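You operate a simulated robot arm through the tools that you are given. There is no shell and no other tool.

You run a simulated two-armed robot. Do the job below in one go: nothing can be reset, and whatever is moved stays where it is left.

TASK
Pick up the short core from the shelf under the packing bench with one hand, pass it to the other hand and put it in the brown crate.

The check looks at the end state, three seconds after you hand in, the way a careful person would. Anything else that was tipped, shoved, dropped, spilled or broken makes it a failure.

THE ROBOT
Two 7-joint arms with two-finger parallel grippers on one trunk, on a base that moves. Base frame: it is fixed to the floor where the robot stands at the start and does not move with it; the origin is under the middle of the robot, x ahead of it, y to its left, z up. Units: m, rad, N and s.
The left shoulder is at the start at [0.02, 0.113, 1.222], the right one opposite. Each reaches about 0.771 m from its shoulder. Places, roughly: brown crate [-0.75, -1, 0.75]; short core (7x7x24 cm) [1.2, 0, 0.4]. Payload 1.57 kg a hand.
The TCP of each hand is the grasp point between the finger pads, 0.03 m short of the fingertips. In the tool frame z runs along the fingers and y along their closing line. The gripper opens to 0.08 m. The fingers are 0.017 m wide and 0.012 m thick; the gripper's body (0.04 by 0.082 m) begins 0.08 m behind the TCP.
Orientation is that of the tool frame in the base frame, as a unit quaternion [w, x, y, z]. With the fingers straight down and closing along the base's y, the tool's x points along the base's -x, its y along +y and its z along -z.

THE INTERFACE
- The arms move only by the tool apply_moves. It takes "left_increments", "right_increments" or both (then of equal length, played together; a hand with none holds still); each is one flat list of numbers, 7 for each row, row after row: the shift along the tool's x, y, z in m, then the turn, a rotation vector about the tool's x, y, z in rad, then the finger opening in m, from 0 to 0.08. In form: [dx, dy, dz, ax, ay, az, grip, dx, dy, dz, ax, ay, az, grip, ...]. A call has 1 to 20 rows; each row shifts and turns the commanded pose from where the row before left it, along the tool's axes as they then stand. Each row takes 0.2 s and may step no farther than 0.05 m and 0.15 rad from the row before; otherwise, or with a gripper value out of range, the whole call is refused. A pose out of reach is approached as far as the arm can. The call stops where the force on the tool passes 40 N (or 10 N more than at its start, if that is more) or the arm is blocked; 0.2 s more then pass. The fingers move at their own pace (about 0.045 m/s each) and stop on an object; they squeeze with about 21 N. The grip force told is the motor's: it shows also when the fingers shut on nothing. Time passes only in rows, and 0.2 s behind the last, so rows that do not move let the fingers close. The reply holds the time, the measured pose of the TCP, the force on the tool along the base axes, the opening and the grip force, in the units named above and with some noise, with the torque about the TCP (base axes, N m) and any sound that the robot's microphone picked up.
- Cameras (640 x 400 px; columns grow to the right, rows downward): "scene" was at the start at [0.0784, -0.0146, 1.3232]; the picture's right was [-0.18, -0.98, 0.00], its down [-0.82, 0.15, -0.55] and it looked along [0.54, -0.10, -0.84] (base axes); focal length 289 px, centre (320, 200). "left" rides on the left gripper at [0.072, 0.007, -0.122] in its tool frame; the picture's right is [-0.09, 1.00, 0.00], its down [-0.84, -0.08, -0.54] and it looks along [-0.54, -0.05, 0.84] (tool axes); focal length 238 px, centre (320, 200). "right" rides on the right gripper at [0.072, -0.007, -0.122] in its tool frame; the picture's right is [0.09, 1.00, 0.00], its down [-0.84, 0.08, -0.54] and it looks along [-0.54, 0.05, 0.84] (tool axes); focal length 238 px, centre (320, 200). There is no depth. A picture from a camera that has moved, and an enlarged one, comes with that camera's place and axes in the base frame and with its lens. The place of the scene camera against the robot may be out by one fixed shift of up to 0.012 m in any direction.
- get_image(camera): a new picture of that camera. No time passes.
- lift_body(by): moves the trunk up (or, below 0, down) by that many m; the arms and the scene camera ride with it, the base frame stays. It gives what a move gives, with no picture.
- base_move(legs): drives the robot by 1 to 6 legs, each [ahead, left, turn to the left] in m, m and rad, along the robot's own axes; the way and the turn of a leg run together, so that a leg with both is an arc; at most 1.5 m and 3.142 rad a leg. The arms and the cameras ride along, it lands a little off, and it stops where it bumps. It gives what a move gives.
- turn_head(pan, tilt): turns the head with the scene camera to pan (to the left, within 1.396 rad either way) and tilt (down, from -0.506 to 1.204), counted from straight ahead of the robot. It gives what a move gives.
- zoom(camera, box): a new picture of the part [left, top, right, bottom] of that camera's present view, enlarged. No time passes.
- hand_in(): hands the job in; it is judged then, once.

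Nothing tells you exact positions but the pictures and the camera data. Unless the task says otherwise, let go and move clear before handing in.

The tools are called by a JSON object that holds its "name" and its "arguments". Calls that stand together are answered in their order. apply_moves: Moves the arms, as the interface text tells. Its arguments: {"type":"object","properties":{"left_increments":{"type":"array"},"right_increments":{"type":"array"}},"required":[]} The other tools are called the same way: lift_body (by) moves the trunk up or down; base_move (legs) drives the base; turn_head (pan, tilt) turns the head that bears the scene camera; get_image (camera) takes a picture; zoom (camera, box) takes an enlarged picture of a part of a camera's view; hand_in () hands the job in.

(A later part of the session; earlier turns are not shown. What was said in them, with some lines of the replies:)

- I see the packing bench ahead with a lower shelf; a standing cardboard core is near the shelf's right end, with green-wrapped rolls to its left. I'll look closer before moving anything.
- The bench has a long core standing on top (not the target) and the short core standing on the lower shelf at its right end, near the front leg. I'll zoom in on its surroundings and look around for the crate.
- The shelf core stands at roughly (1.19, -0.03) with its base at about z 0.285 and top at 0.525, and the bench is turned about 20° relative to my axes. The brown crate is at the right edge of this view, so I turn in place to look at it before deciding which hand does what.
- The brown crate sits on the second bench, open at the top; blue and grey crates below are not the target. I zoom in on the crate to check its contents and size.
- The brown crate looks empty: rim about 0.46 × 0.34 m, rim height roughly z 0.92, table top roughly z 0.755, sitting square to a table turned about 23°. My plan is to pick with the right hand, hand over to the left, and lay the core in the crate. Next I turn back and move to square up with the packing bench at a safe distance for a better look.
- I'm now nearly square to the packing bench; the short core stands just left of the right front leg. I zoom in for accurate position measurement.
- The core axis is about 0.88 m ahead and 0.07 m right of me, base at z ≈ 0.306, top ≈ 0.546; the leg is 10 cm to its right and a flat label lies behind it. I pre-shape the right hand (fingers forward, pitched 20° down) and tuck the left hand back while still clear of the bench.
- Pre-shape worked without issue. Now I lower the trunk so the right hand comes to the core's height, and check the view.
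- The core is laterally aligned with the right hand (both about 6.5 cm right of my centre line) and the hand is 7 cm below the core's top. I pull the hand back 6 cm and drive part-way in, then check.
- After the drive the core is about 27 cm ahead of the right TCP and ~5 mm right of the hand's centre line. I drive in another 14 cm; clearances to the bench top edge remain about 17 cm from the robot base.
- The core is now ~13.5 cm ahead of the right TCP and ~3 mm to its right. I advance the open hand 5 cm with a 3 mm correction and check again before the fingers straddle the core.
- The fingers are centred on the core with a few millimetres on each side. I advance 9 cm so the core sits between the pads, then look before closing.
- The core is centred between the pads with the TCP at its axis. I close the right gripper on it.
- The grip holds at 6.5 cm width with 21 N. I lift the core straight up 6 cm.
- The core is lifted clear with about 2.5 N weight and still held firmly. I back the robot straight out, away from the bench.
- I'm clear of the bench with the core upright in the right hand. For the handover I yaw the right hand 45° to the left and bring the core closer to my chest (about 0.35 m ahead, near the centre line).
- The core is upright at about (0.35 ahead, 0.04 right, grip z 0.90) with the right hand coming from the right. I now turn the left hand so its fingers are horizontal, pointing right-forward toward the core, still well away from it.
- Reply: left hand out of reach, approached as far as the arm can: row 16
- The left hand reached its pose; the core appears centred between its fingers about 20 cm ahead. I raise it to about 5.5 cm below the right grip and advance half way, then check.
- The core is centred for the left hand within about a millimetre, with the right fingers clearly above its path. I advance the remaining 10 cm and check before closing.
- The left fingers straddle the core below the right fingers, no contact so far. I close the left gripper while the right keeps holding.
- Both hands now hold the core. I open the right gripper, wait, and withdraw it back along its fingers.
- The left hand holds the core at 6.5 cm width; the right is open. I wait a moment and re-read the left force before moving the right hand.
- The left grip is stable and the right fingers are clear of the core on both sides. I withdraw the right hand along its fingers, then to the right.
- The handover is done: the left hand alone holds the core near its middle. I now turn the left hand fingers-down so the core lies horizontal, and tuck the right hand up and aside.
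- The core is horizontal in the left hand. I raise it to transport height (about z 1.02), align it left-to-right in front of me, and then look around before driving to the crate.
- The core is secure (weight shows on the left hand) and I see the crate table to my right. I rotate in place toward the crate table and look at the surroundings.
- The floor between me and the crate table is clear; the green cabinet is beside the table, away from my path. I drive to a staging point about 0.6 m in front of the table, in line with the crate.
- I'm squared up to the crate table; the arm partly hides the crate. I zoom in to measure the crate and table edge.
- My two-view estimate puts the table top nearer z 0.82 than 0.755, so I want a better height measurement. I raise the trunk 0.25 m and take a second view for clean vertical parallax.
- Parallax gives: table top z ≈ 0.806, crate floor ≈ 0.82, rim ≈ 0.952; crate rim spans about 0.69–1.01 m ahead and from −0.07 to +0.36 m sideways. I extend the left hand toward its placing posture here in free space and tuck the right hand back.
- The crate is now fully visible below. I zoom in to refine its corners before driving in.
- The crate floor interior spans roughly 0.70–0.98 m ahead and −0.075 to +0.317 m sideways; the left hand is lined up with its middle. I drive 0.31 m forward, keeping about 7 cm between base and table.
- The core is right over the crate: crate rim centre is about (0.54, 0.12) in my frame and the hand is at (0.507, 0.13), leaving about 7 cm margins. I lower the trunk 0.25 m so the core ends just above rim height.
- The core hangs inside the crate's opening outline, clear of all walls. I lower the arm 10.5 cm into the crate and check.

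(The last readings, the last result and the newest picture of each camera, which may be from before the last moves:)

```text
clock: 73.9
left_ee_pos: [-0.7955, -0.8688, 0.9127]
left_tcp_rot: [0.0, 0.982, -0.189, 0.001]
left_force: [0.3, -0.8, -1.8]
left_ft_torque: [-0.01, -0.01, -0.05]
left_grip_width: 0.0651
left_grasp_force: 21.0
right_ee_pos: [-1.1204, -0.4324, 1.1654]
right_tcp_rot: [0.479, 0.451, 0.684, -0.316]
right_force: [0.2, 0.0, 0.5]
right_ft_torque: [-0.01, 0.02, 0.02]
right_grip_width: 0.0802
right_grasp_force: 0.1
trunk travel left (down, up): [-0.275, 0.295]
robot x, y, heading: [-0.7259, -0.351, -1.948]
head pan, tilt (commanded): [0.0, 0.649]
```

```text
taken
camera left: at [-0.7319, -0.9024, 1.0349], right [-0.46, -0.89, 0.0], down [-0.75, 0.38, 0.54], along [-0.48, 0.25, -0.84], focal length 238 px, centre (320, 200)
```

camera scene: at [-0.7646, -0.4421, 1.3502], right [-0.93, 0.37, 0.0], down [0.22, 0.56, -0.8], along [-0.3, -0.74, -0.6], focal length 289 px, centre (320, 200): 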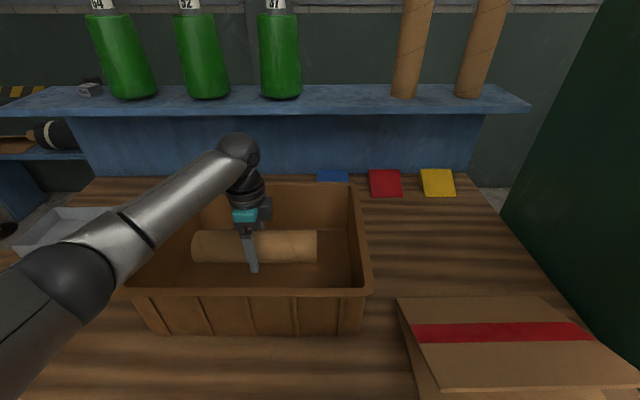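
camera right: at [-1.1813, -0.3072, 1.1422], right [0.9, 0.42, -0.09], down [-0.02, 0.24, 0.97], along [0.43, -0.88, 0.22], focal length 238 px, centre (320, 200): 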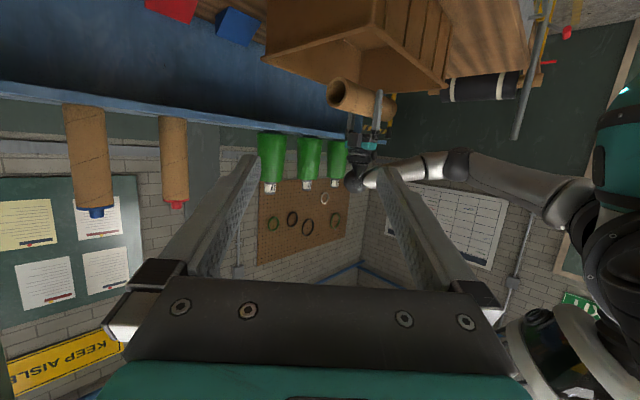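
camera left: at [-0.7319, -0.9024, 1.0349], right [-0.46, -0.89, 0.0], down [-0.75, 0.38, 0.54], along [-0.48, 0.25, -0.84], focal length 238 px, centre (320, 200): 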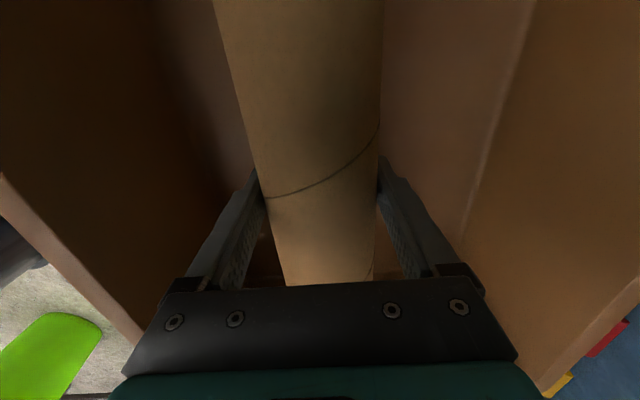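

Clear of all walls, arm well above the rim. I lower another 4 cm, then creep down in small steps watching the force.

{"name": "apply_moves", "arguments": {"left_increments": [0, 0, 0.015, 0, 0, 0, 0.03, 0, 0, 0.015, 0, 0, 0, 0.03, 0, 0, 0.01, 0, 0, 0, 0.03]}}

{"name": "zoom", "arguments": {"camera": "scene", "box": [120, 170, 380, 340]}}

```text
clock: 74.7
left_ee_pos: [-0.7965, -0.8695, 0.8731]
left_tcp_rot: [0.001, 0.982, -0.188, 0.0]
left_force: [-0.6, -0.3, -2.7]
left_ft_torque: [-0.01, 0.01, -0.03]
left_grip_width: 0.0654
left_grasp_force: 21.6
right_ee_pos: [-1.1204, -0.4319, 1.1657]
right_tcp_rot: [0.479, 0.451, 0.684, -0.316]
right_force: [-0.3, -0.2, -0.3]
right_ft_torque: [0.02, 0.02, -0.03]
right_grip_width: 0.08
right_grasp_force: 0.1
trunk travel left (down, up): [-0.275, 0.295]
robot x, y, heading: [-0.7287, -0.3484, -1.953]
head pan, tilt (commanded): [0.0, 0.649]
```

```text
2.35 times, centred on (250, 255) of scene
camera zoom: at [-0.7646, -0.4421, 1.3502], right [-0.93, 0.37, 0.0], down [0.22, 0.56, -0.8], along [-0.3, -0.74, -0.6], focal length 679 px, centre (485, 71)
```

zoom: 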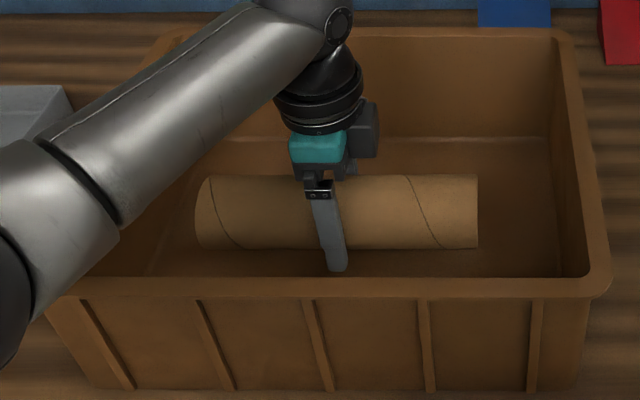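

No contact yet at TCP z 0.873. I continue down 1 cm slowly.

{"name": "apply_moves", "arguments": {"left_increments": [0, 0, 0.005, 0, 0, 0, 0.03, 0, 0, 0.005, 0, 0, 0, 0.03]}}

{"name": "apply_moves", "arguments": {"left_increments": [0, 0, 0.004, 0, 0, 0, 0.03]}}

```text
clock: 75.3
left_ee_pos: [-0.7955, -0.8683, 0.8627]
left_tcp_rot: [0.0, 0.982, -0.189, 0.0]
left_force: [0.7, -0.6, -2.4]
left_ft_torque: [-0.02, 0.0, -0.03]
left_grip_width: 0.0651
left_grasp_force: 20.6
right_ee_pos: [-1.1193, -0.4321, 1.1657]
right_tcp_rot: [0.478, 0.451, 0.684, -0.315]
right_force: [0.6, 0.1, 0.5]
right_ft_torque: [-0.02, -0.01, -0.01]
right_grip_width: 0.0801
right_grasp_force: 0.0
trunk travel left (down, up): [-0.275, 0.295]
robot x, y, heading: [-0.7277, -0.3496, -1.948]
head pan, tilt (commanded): [0.0, 0.649]
```

```text
clock: 75.7
left_ee_pos: [-0.7964, -0.8691, 0.8577]
left_tcp_rot: [0.001, 0.982, -0.189, 0.0]
left_force: [0.7, 0.5, -1.9]
left_ft_torque: [0.01, 0.01, 0.03]
left_grip_width: 0.0652
left_grasp_force: 20.2
right_ee_pos: [-1.1206, -0.433, 1.1666]
right_tcp_rot: [0.479, 0.45, 0.684, -0.316]
right_force: [0.9, -0.4, -0.3]
right_ft_torque: [0.01, 0.02, 0.0]
right_grip_width: 0.0799
right_grasp_force: 0.1
trunk travel left (down, up): [-0.275, 0.295]
robot x, y, heading: [-0.7248, -0.3483, -1.949]
head pan, tilt (commanded): [0.0, 0.649]
```

Still hanging free (force about −2 N is just the core's weight). I keep creeping down in 3–4 mm steps.

{"name": "apply_moves", "arguments": {"left_increments": [0, 0, 0.004, 0, 0, 0, 0.03]}}

{"name": "apply_moves", "arguments": {"left_increments": [0, 0, 0.003, 0, 0, 0, 0.03]}}

{"name": "zoom", "arguments": {"camera": "scene", "box": [160, 200, 360, 325]}}

```text
clock: 76.1
left_ee_pos: [-0.7963, -0.8691, 0.8544]
left_tcp_rot: [0.0, 0.982, -0.189, 0.001]
left_force: [0.0, -0.1, -2.0]
left_ft_torque: [0.0, -0.01, -0.01]
left_grip_width: 0.0651
left_grasp_force: 20.9
right_ee_pos: [-1.1194, -0.4315, 1.1649]
right_tcp_rot: [0.479, 0.451, 0.684, -0.316]
right_force: [0.7, -0.4, -0.7]
right_ft_torque: [0.0, 0.0, -0.04]
right_grip_width: 0.0799
right_grasp_force: 0.0
trunk travel left (down, up): [-0.275, 0.295]
robot x, y, heading: [-0.7285, -0.3485, -1.948]
head pan, tilt (commanded): [0.0, 0.649]
```

```text
clock: 76.5
left_ee_pos: [-0.7965, -0.8688, 0.8522]
left_tcp_rot: [0.0, 0.982, -0.188, 0.0]
left_force: [-0.1, -0.5, -1.9]
left_ft_torque: [0.0, -0.04, 0.0]
left_grip_width: 0.0653
left_grasp_force: 21.4
right_ee_pos: [-1.1191, -0.4325, 1.1664]
right_tcp_rot: [0.479, 0.451, 0.684, -0.316]
right_force: [0.3, 0.3, 1.2]
right_ft_torque: [0.02, -0.01, 0.0]
right_grip_width: 0.0798
right_grasp_force: 0.0
trunk travel left (down, up): [-0.275, 0.295]
robot x, y, heading: [-0.7298, -0.3517, -1.95]
head pan, tilt (commanded): [0.0, 0.649]
```

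```text
3.20 times, centred on (260, 262) of scene
camera zoom: at [-0.7646, -0.4421, 1.3502], right [-0.93, 0.37, 0.0], down [0.22, 0.56, -0.8], along [-0.3, -0.74, -0.6], focal length 924 px, centre (512, 0)
```

zoom: 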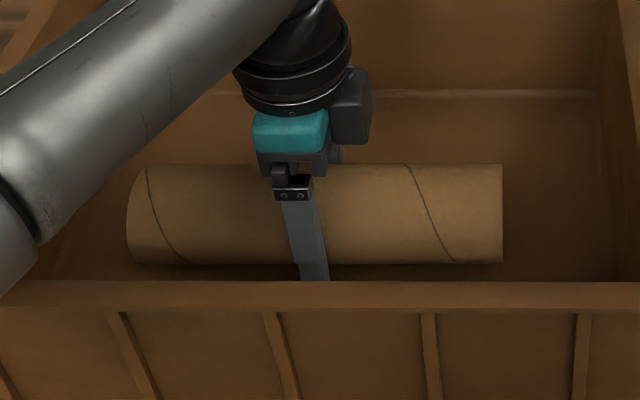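

Still no contact at z 0.852, and the core appears only slightly above the floor. I continue in 3 mm steps.

{"name": "apply_moves", "arguments": {"left_increments": [0, 0, 0.003, 0, 0, 0, 0.03]}}

{"name": "apply_moves", "arguments": {"left_increments": [0, 0, 0.003, 0, 0, 0, 0.03]}}

{"name": "apply_moves", "arguments": {"left_increments": [0, 0, 0.003, 0, 0, 0, 0.03]}}

```text
clock: 76.9
left_ee_pos: [-0.7964, -0.8684, 0.8494]
left_tcp_rot: [0.0, 0.982, -0.188, 0.0]
left_force: [-0.7, -0.2, -2.9]
left_ft_torque: [-0.01, -0.01, 0.02]
left_grip_width: 0.0649
left_grasp_force: 21.2
right_ee_pos: [-1.1203, -0.4328, 1.1653]
right_tcp_rot: [0.479, 0.451, 0.684, -0.316]
right_force: [0.4, 0.5, 0.6]
right_ft_torque: [0.0, -0.02, 0.01]
right_grip_width: 0.0799
right_grasp_force: 0.0
trunk travel left (down, up): [-0.275, 0.295]
robot x, y, heading: [-0.733, -0.351, -1.947]
head pan, tilt (commanded): [0.0, 0.649]
```

```text
clock: 77.3
left_ee_pos: [-0.7958, -0.8677, 0.8456]
left_tcp_rot: [0.0, 0.982, -0.189, 0.0]
left_force: [-0.6, 0.4, -1.3]
left_ft_torque: [-0.01, -0.03, -0.01]
left_grip_width: 0.0652
left_grasp_force: 20.1
right_ee_pos: [-1.1191, -0.4322, 1.166]
right_tcp_rot: [0.478, 0.452, 0.684, -0.316]
right_force: [0.4, -0.4, 0.2]
right_ft_torque: [-0.01, -0.02, 0.0]
right_grip_width: 0.0803
right_grasp_force: 0.2
trunk travel left (down, up): [-0.275, 0.295]
robot x, y, heading: [-0.7301, -0.3511, -1.948]
head pan, tilt (commanded): [0.0, 0.649]
```

```text
clock: 77.7
left_ee_pos: [-0.7967, -0.869, 0.8428]
left_tcp_rot: [-0.001, 0.982, -0.19, 0.001]
left_force: [0.9, 0.3, -2.9]
left_ft_torque: [-0.02, -0.02, 0.0]
left_grip_width: 0.0649
left_grasp_force: 21.1
right_ee_pos: [-1.1203, -0.4328, 1.1657]
right_tcp_rot: [0.479, 0.451, 0.683, -0.317]
right_force: [-0.4, -0.5, -0.7]
right_ft_torque: [0.03, 0.0, -0.04]
right_grip_width: 0.0798
right_grasp_force: 0.0
trunk travel left (down, up): [-0.275, 0.295]
robot x, y, heading: [-0.728, -0.3515, -1.951]
head pan, tilt (commanded): [0.0, 0.649]
```

Still no contact at z 0.843. I check the pictures for the remaining gap.

{"name": "get_image", "arguments": {"camera": "left"}}

{"name": "zoom", "arguments": {"camera": "scene", "box": [160, 220, 340, 330]}}

{"name": "zoom", "arguments": {"camera": "right", "box": [250, 0, 450, 125]}}

```text
taken
camera left: at [-0.7329, -0.9017, 0.9644], right [-0.46, -0.89, 0.0], down [-0.75, 0.38, 0.54], along [-0.48, 0.25, -0.84], focal length 238 px, centre (320, 200)
```

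left: 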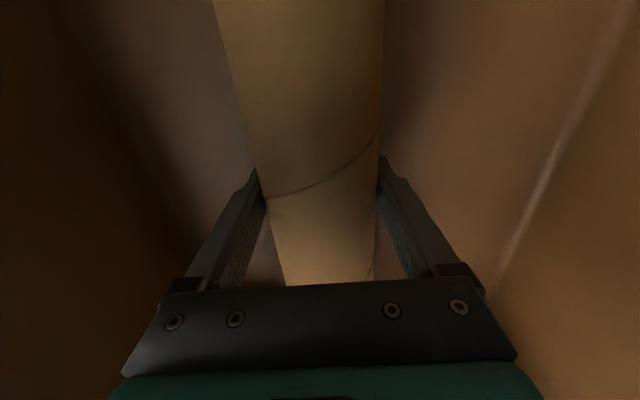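

```text
3.56 times, centred on (250, 275) of scene
camera zoom: at [-0.7646, -0.4421, 1.3502], right [-0.93, 0.37, 0.0], down [0.22, 0.56, -0.8], along [-0.3, -0.74, -0.6], focal length 1026 px, centre (569, -67)
```

zoom: 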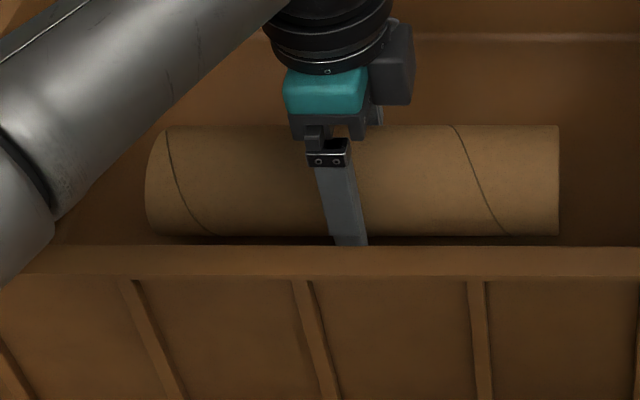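

```text
3.20 times, centred on (350, 62) of right
camera zoom: at [-1.1814, -0.3072, 1.1421], right [0.9, 0.42, -0.09], down [-0.02, 0.24, 0.97], along [0.43, -0.88, 0.22], focal length 763 px, centre (224, 640)
```

zoom: 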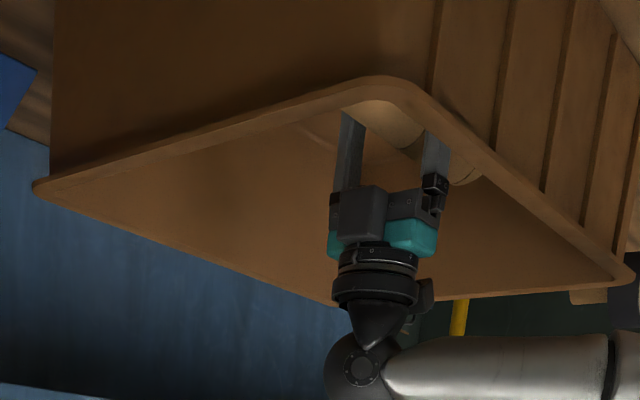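

Close to the floor but not touching. Continuing with two 3 mm steps.

{"name": "apply_moves", "arguments": {"left_increments": [0, 0, 0.003, 0, 0, 0, 0.03]}}

{"name": "apply_moves", "arguments": {"left_increments": [0, 0, 0.003, 0, 0, 0, 0.03]}}

```text
clock: 78.1
left_ee_pos: [-0.796, -0.8688, 0.8406]
left_tcp_rot: [0.0, 0.982, -0.189, -0.001]
left_force: [0.5, -0.6, -2.8]
left_ft_torque: [0.0, 0.03, 0.02]
left_grip_width: 0.0648
left_grasp_force: 20.8
right_ee_pos: [-1.1202, -0.433, 1.1671]
right_tcp_rot: [0.479, 0.45, 0.684, -0.316]
right_force: [-0.5, -0.1, 0.6]
right_ft_torque: [-0.02, 0.03, -0.01]
right_grip_width: 0.08
right_grasp_force: 0.1
trunk travel left (down, up): [-0.275, 0.295]
robot x, y, heading: [-0.7294, -0.3498, -1.947]
head pan, tilt (commanded): [0.0, 0.649]
```

```text
clock: 78.5
left_ee_pos: [-0.7966, -0.8682, 0.8396]
left_tcp_rot: [0.002, 0.982, -0.188, 0.001]
left_force: [0.9, 4.0, 10.8]
left_ft_torque: [-0.15, -0.48, 0.23]
left_grip_width: 0.0649
left_grasp_force: 21.2
right_ee_pos: [-1.1191, -0.432, 1.1663]
right_tcp_rot: [0.478, 0.451, 0.684, -0.316]
right_force: [0.7, 0.0, 0.4]
right_ft_torque: [0.04, 0.04, -0.01]
right_grip_width: 0.0798
right_grasp_force: 0.0
trunk travel left (down, up): [-0.275, 0.295]
robot x, y, heading: [-0.7267, -0.3509, -1.947]
head pan, tilt (commanded): [0.0, 0.649]
```

Contact with the crate floor at TCP z ≈ 0.840. I back off 1.5 mm to relieve the pressure and check the force.

{"name": "apply_moves", "arguments": {"left_increments": [0, 0, -0.0015, 0, 0, 0, 0.03]}}

{"name": "get_image", "arguments": {"camera": "left"}}

```text
clock: 78.9
left_ee_pos: [-0.7962, -0.8695, 0.8391]
left_tcp_rot: [0.0, 0.982, -0.189, -0.001]
left_force: [-0.8, 0.4, 6.2]
left_ft_torque: [-0.05, -0.12, 0.3]
left_grip_width: 0.0652
left_grasp_force: 21.3
right_ee_pos: [-1.1201, -0.4314, 1.1662]
right_tcp_rot: [0.479, 0.451, 0.684, -0.316]
right_force: [0.1, 0.4, 1.0]
right_ft_torque: [-0.03, -0.02, 0.0]
right_grip_width: 0.08
right_grasp_force: 0.1
trunk travel left (down, up): [-0.275, 0.295]
robot x, y, heading: [-0.729, -0.3517, -1.952]
head pan, tilt (commanded): [0.0, 0.649]
```

```text
taken
camera left: at [-0.7327, -0.9022, 0.9606], right [-0.45, -0.89, 0.0], down [-0.75, 0.38, 0.54], along [-0.48, 0.25, -0.84], focal length 238 px, centre (320, 200)
```

left: 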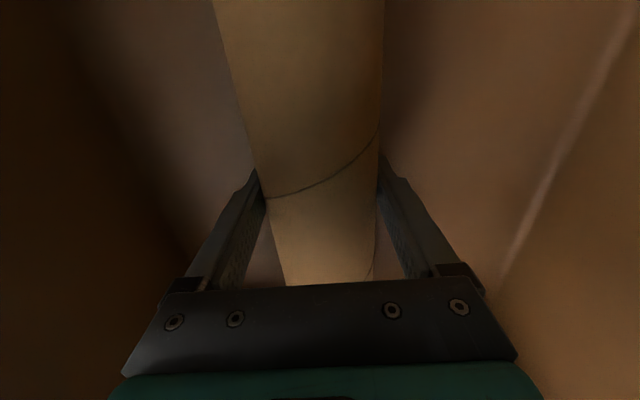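

The core rests on the crate floor. I open the left gripper and wait for it to settle.

{"name": "apply_moves", "arguments": {"left_increments": [0, 0, -0.001, 0, 0, 0, 0.07, 0, 0, 0, 0, 0, 0, 0.08, 0, 0, 0, 0, 0, 0, 0.08, 0, 0, 0, 0, 0, 0, 0.08]}}

{"name": "get_image", "arguments": {"camera": "left"}}

{"name": "zoom", "arguments": {"camera": "scene", "box": [160, 220, 340, 330]}}

```text
clock: 79.9
left_ee_pos: [-0.796, -0.8695, 0.8382]
left_tcp_rot: [0.0, 0.982, -0.19, 0.0]
left_force: [0.2, 0.3, -0.1]
left_ft_torque: [-0.02, 0.01, 0.01]
left_grip_width: 0.0801
left_grasp_force: 0.0
right_ee_pos: [-1.1206, -0.432, 1.1661]
right_tcp_rot: [0.479, 0.45, 0.685, -0.315]
right_force: [0.0, -1.3, 0.4]
right_ft_torque: [-0.01, -0.02, 0.01]
right_grip_width: 0.0798
right_grasp_force: 0.0
trunk travel left (down, up): [-0.275, 0.295]
robot x, y, heading: [-0.7279, -0.3487, -1.95]
head pan, tilt (commanded): [0.0, 0.649]
```

```text
taken
camera left: at [-0.7328, -0.9022, 0.9609], right [-0.45, -0.89, 0.0], down [-0.75, 0.38, 0.54], along [-0.48, 0.25, -0.84], focal length 238 px, centre (320, 200)
```

left: 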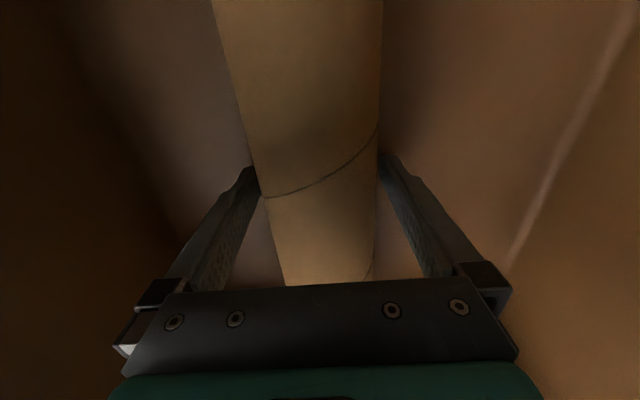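

```text
3.56 times, centred on (250, 275) of scene
camera zoom: at [-0.7646, -0.4419, 1.3502], right [-0.93, 0.37, 0.0], down [0.22, 0.56, -0.8], along [-0.3, -0.74, -0.6], focal length 1026 px, centre (569, -67)
```

zoom: 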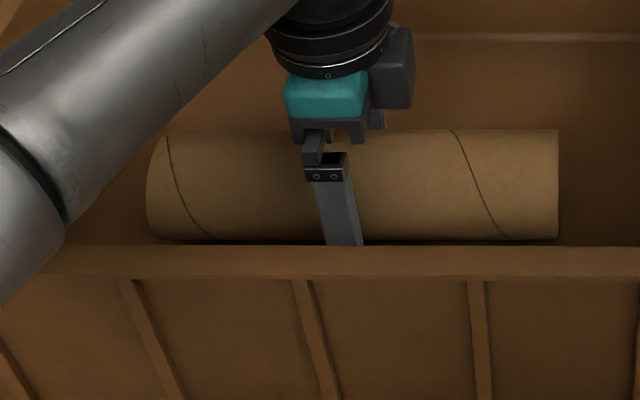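

The core is released and lying in the crate. I raise the left hand straight up out of the crate.

{"name": "apply_moves", "arguments": {"left_increments": [0, 0, -0.01, 0, 0, 0, 0.08, 0, 0, -0.02, 0, 0, 0, 0.08, 0, 0, -0.03, 0, 0, 0, 0.08]}}

{"name": "get_image", "arguments": {"camera": "left"}}

{"name": "apply_moves", "arguments": {"left_increments": [0, 0, -0.03, 0, 0, 0, 0.08, 0, 0, -0.03, 0, 0, 0, 0.08, 0, 0, -0.03, 0, 0, 0, 0.08, 0, 0, -0.03, 0, 0, 0, 0.08]}}

{"name": "get_image", "arguments": {"camera": "scene"}}

{"name": "get_image", "arguments": {"camera": "left"}}

```text
clock: 80.7
left_ee_pos: [-0.796, -0.8704, 0.9006]
left_tcp_rot: [0.0, 0.982, -0.188, 0.0]
left_force: [-0.2, 0.1, 1.0]
left_ft_torque: [0.0, -0.04, 0.0]
left_grip_width: 0.0799
left_grasp_force: 0.0
right_ee_pos: [-1.1206, -0.4321, 1.1651]
right_tcp_rot: [0.479, 0.45, 0.685, -0.315]
right_force: [-0.8, 0.2, -0.5]
right_ft_torque: [-0.01, 0.03, 0.03]
right_grip_width: 0.0799
right_grasp_force: 0.0
trunk travel left (down, up): [-0.275, 0.295]
robot x, y, heading: [-0.7258, -0.3501, -1.948]
head pan, tilt (commanded): [0.0, 0.649]
```

```text
taken
camera left: at [-0.7332, -0.9033, 1.0221], right [-0.45, -0.89, 0.0], down [-0.75, 0.38, 0.54], along [-0.48, 0.25, -0.84], focal length 238 px, centre (320, 200)
```

left: 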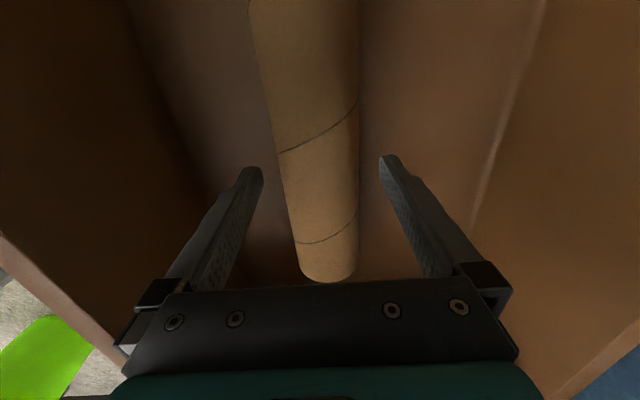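

```text
clock: 81.7
left_ee_pos: [-0.7976, -0.8697, 1.0221]
left_tcp_rot: [0.0, 0.982, -0.189, 0.0]
left_force: [-0.4, 0.4, -0.7]
left_ft_torque: [-0.02, 0.02, 0.01]
left_grip_width: 0.0799
left_grasp_force: 0.1
right_ee_pos: [-1.1207, -0.4331, 1.1656]
right_tcp_rot: [0.479, 0.45, 0.684, -0.316]
right_force: [-0.3, -0.5, -0.1]
right_ft_torque: [-0.02, 0.01, 0.02]
right_grip_width: 0.0801
right_grasp_force: 0.1
trunk travel left (down, up): [-0.275, 0.295]
robot x, y, heading: [-0.7282, -0.3501, -1.949]
head pan, tilt (commanded): [0.0, 0.649]
```

```text
taken
camera scene: at [-0.7644, -0.4418, 1.3503], right [-0.93, 0.37, 0.0], down [0.22, 0.56, -0.8], along [-0.3, -0.74, -0.6], focal length 289 px, centre (320, 200)
```

scene: 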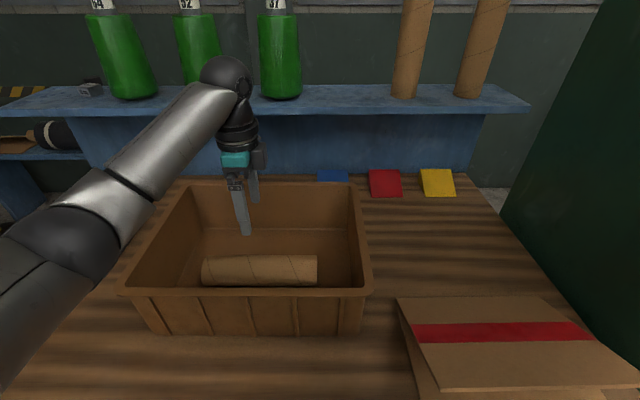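

```text
taken
camera left: at [-0.7342, -0.9033, 1.1428], right [-0.45, -0.89, 0.0], down [-0.75, 0.38, 0.54], along [-0.48, 0.25, -0.84], focal length 238 px, centre (320, 200)
```

left: 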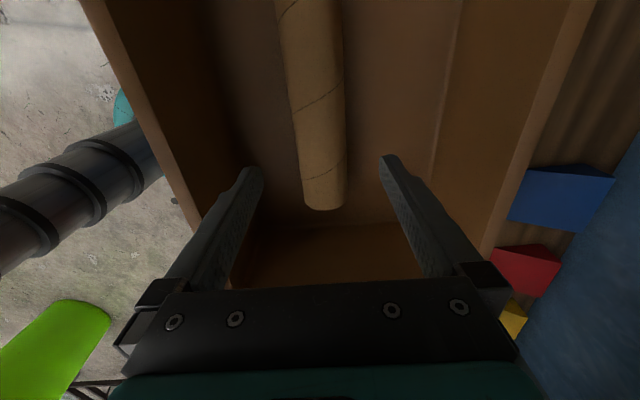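

The core lies flat inside the crate, undisturbed by the hand leaving. I raise the trunk and back away from the table to the earlier staging spot, then take a final look.

{"name": "lift_body", "arguments": {"by": 0.15}}

{"name": "base_move", "arguments": {"legs": [[-0.3, 0, 0]]}}

{"name": "get_image", "arguments": {"camera": "scene"}}

{"name": "zoom", "arguments": {"camera": "scene", "box": [160, 130, 400, 280]}}

```text
clock: 83.4
left_ee_pos: [-0.7971, -0.8702, 1.1715]
left_tcp_rot: [0.001, 0.982, -0.189, 0.0]
left_force: [0.7, -0.1, -0.4]
left_ft_torque: [-0.01, 0.0, -0.01]
left_grip_width: 0.0799
left_grasp_force: 0.1
right_ee_pos: [-1.1198, -0.4332, 1.315]
right_tcp_rot: [0.479, 0.451, 0.684, -0.316]
right_force: [0.6, 0.4, 0.5]
right_ft_torque: [-0.01, -0.04, 0.01]
right_grip_width: 0.0802
right_grasp_force: 0.1
trunk travel left (down, up): [-0.425, 0.145]
robot x, y, heading: [-0.7274, -0.3479, -1.951]
head pan, tilt (commanded): [0.0, 0.649]
```

```text
clock: 85.5
left_ee_pos: [-0.6855, -0.5976, 1.1708]
left_tcp_rot: [0.0, 0.983, -0.184, 0.0]
left_force: [-0.9, 0.6, 0.5]
left_ft_torque: [-0.05, 0.0, 0.02]
left_grip_width: 0.08
left_grasp_force: 0.0
right_ee_pos: [-1.0122, -0.1632, 1.3157]
right_tcp_rot: [0.48, 0.447, 0.687, -0.314]
right_force: [-0.9, -0.7, 0.4]
right_ft_torque: [0.01, -0.01, -0.02]
right_grip_width: 0.08
right_grasp_force: 0.0
trunk travel left (down, up): [-0.425, 0.145]
robot x, y, heading: [-0.6228, -0.0772, -1.937]
head pan, tilt (commanded): [0.0, 0.649]
```

```text
taken
camera scene: at [-0.6562, -0.1689, 1.5003], right [-0.93, 0.36, 0.0], down [0.22, 0.56, -0.8], along [-0.29, -0.74, -0.6], focal length 289 px, centre (320, 200)
```

scene: 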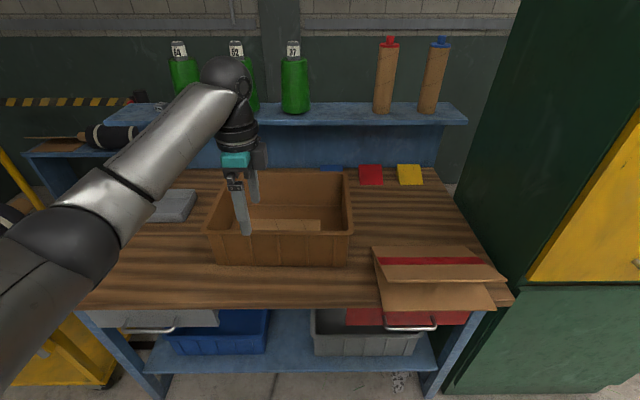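

```text
2.67 times, centred on (280, 205) of scene
camera zoom: at [-0.6562, -0.1689, 1.5003], right [-0.93, 0.36, 0.0], down [0.22, 0.56, -0.8], along [-0.29, -0.74, -0.6], focal length 770 px, centre (427, 187)
```

zoom: 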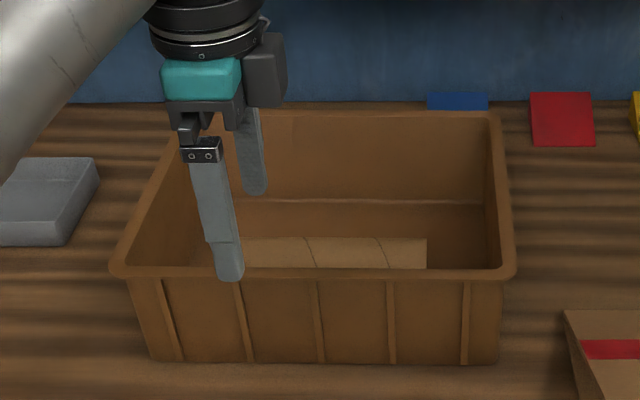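

The core lies at rest inside the brown crate, the hands are empty and clear of the table, and nothing else on either bench has been moved. I hand in the job.

{"name": "hand_in", "arguments": {}}

```text
The job is handed in.
```

The short core is lying flat in the brown crate, and I handed the job in. I haven't had the result of the check.

- **Pick-up:** The right hand took the core from the shelf under the packing bench and lifted it clear of the leg and the rolls beside it.
- **Handover:** The left hand took the core near its middle while the right still held it. The right hand then let go and backed away.
- **Placing:** The left hand lowered the core until it touched the crate floor, at a force of about 11 N, then eased off and let go. The core stayed put as the hand left.

The last picture shows the core inside the crate, both hands empty, and me backed about 0.3 m off the crate table. None of the pictures showed anything else moved. I didn't take another look at the packing bench after driving away from it.
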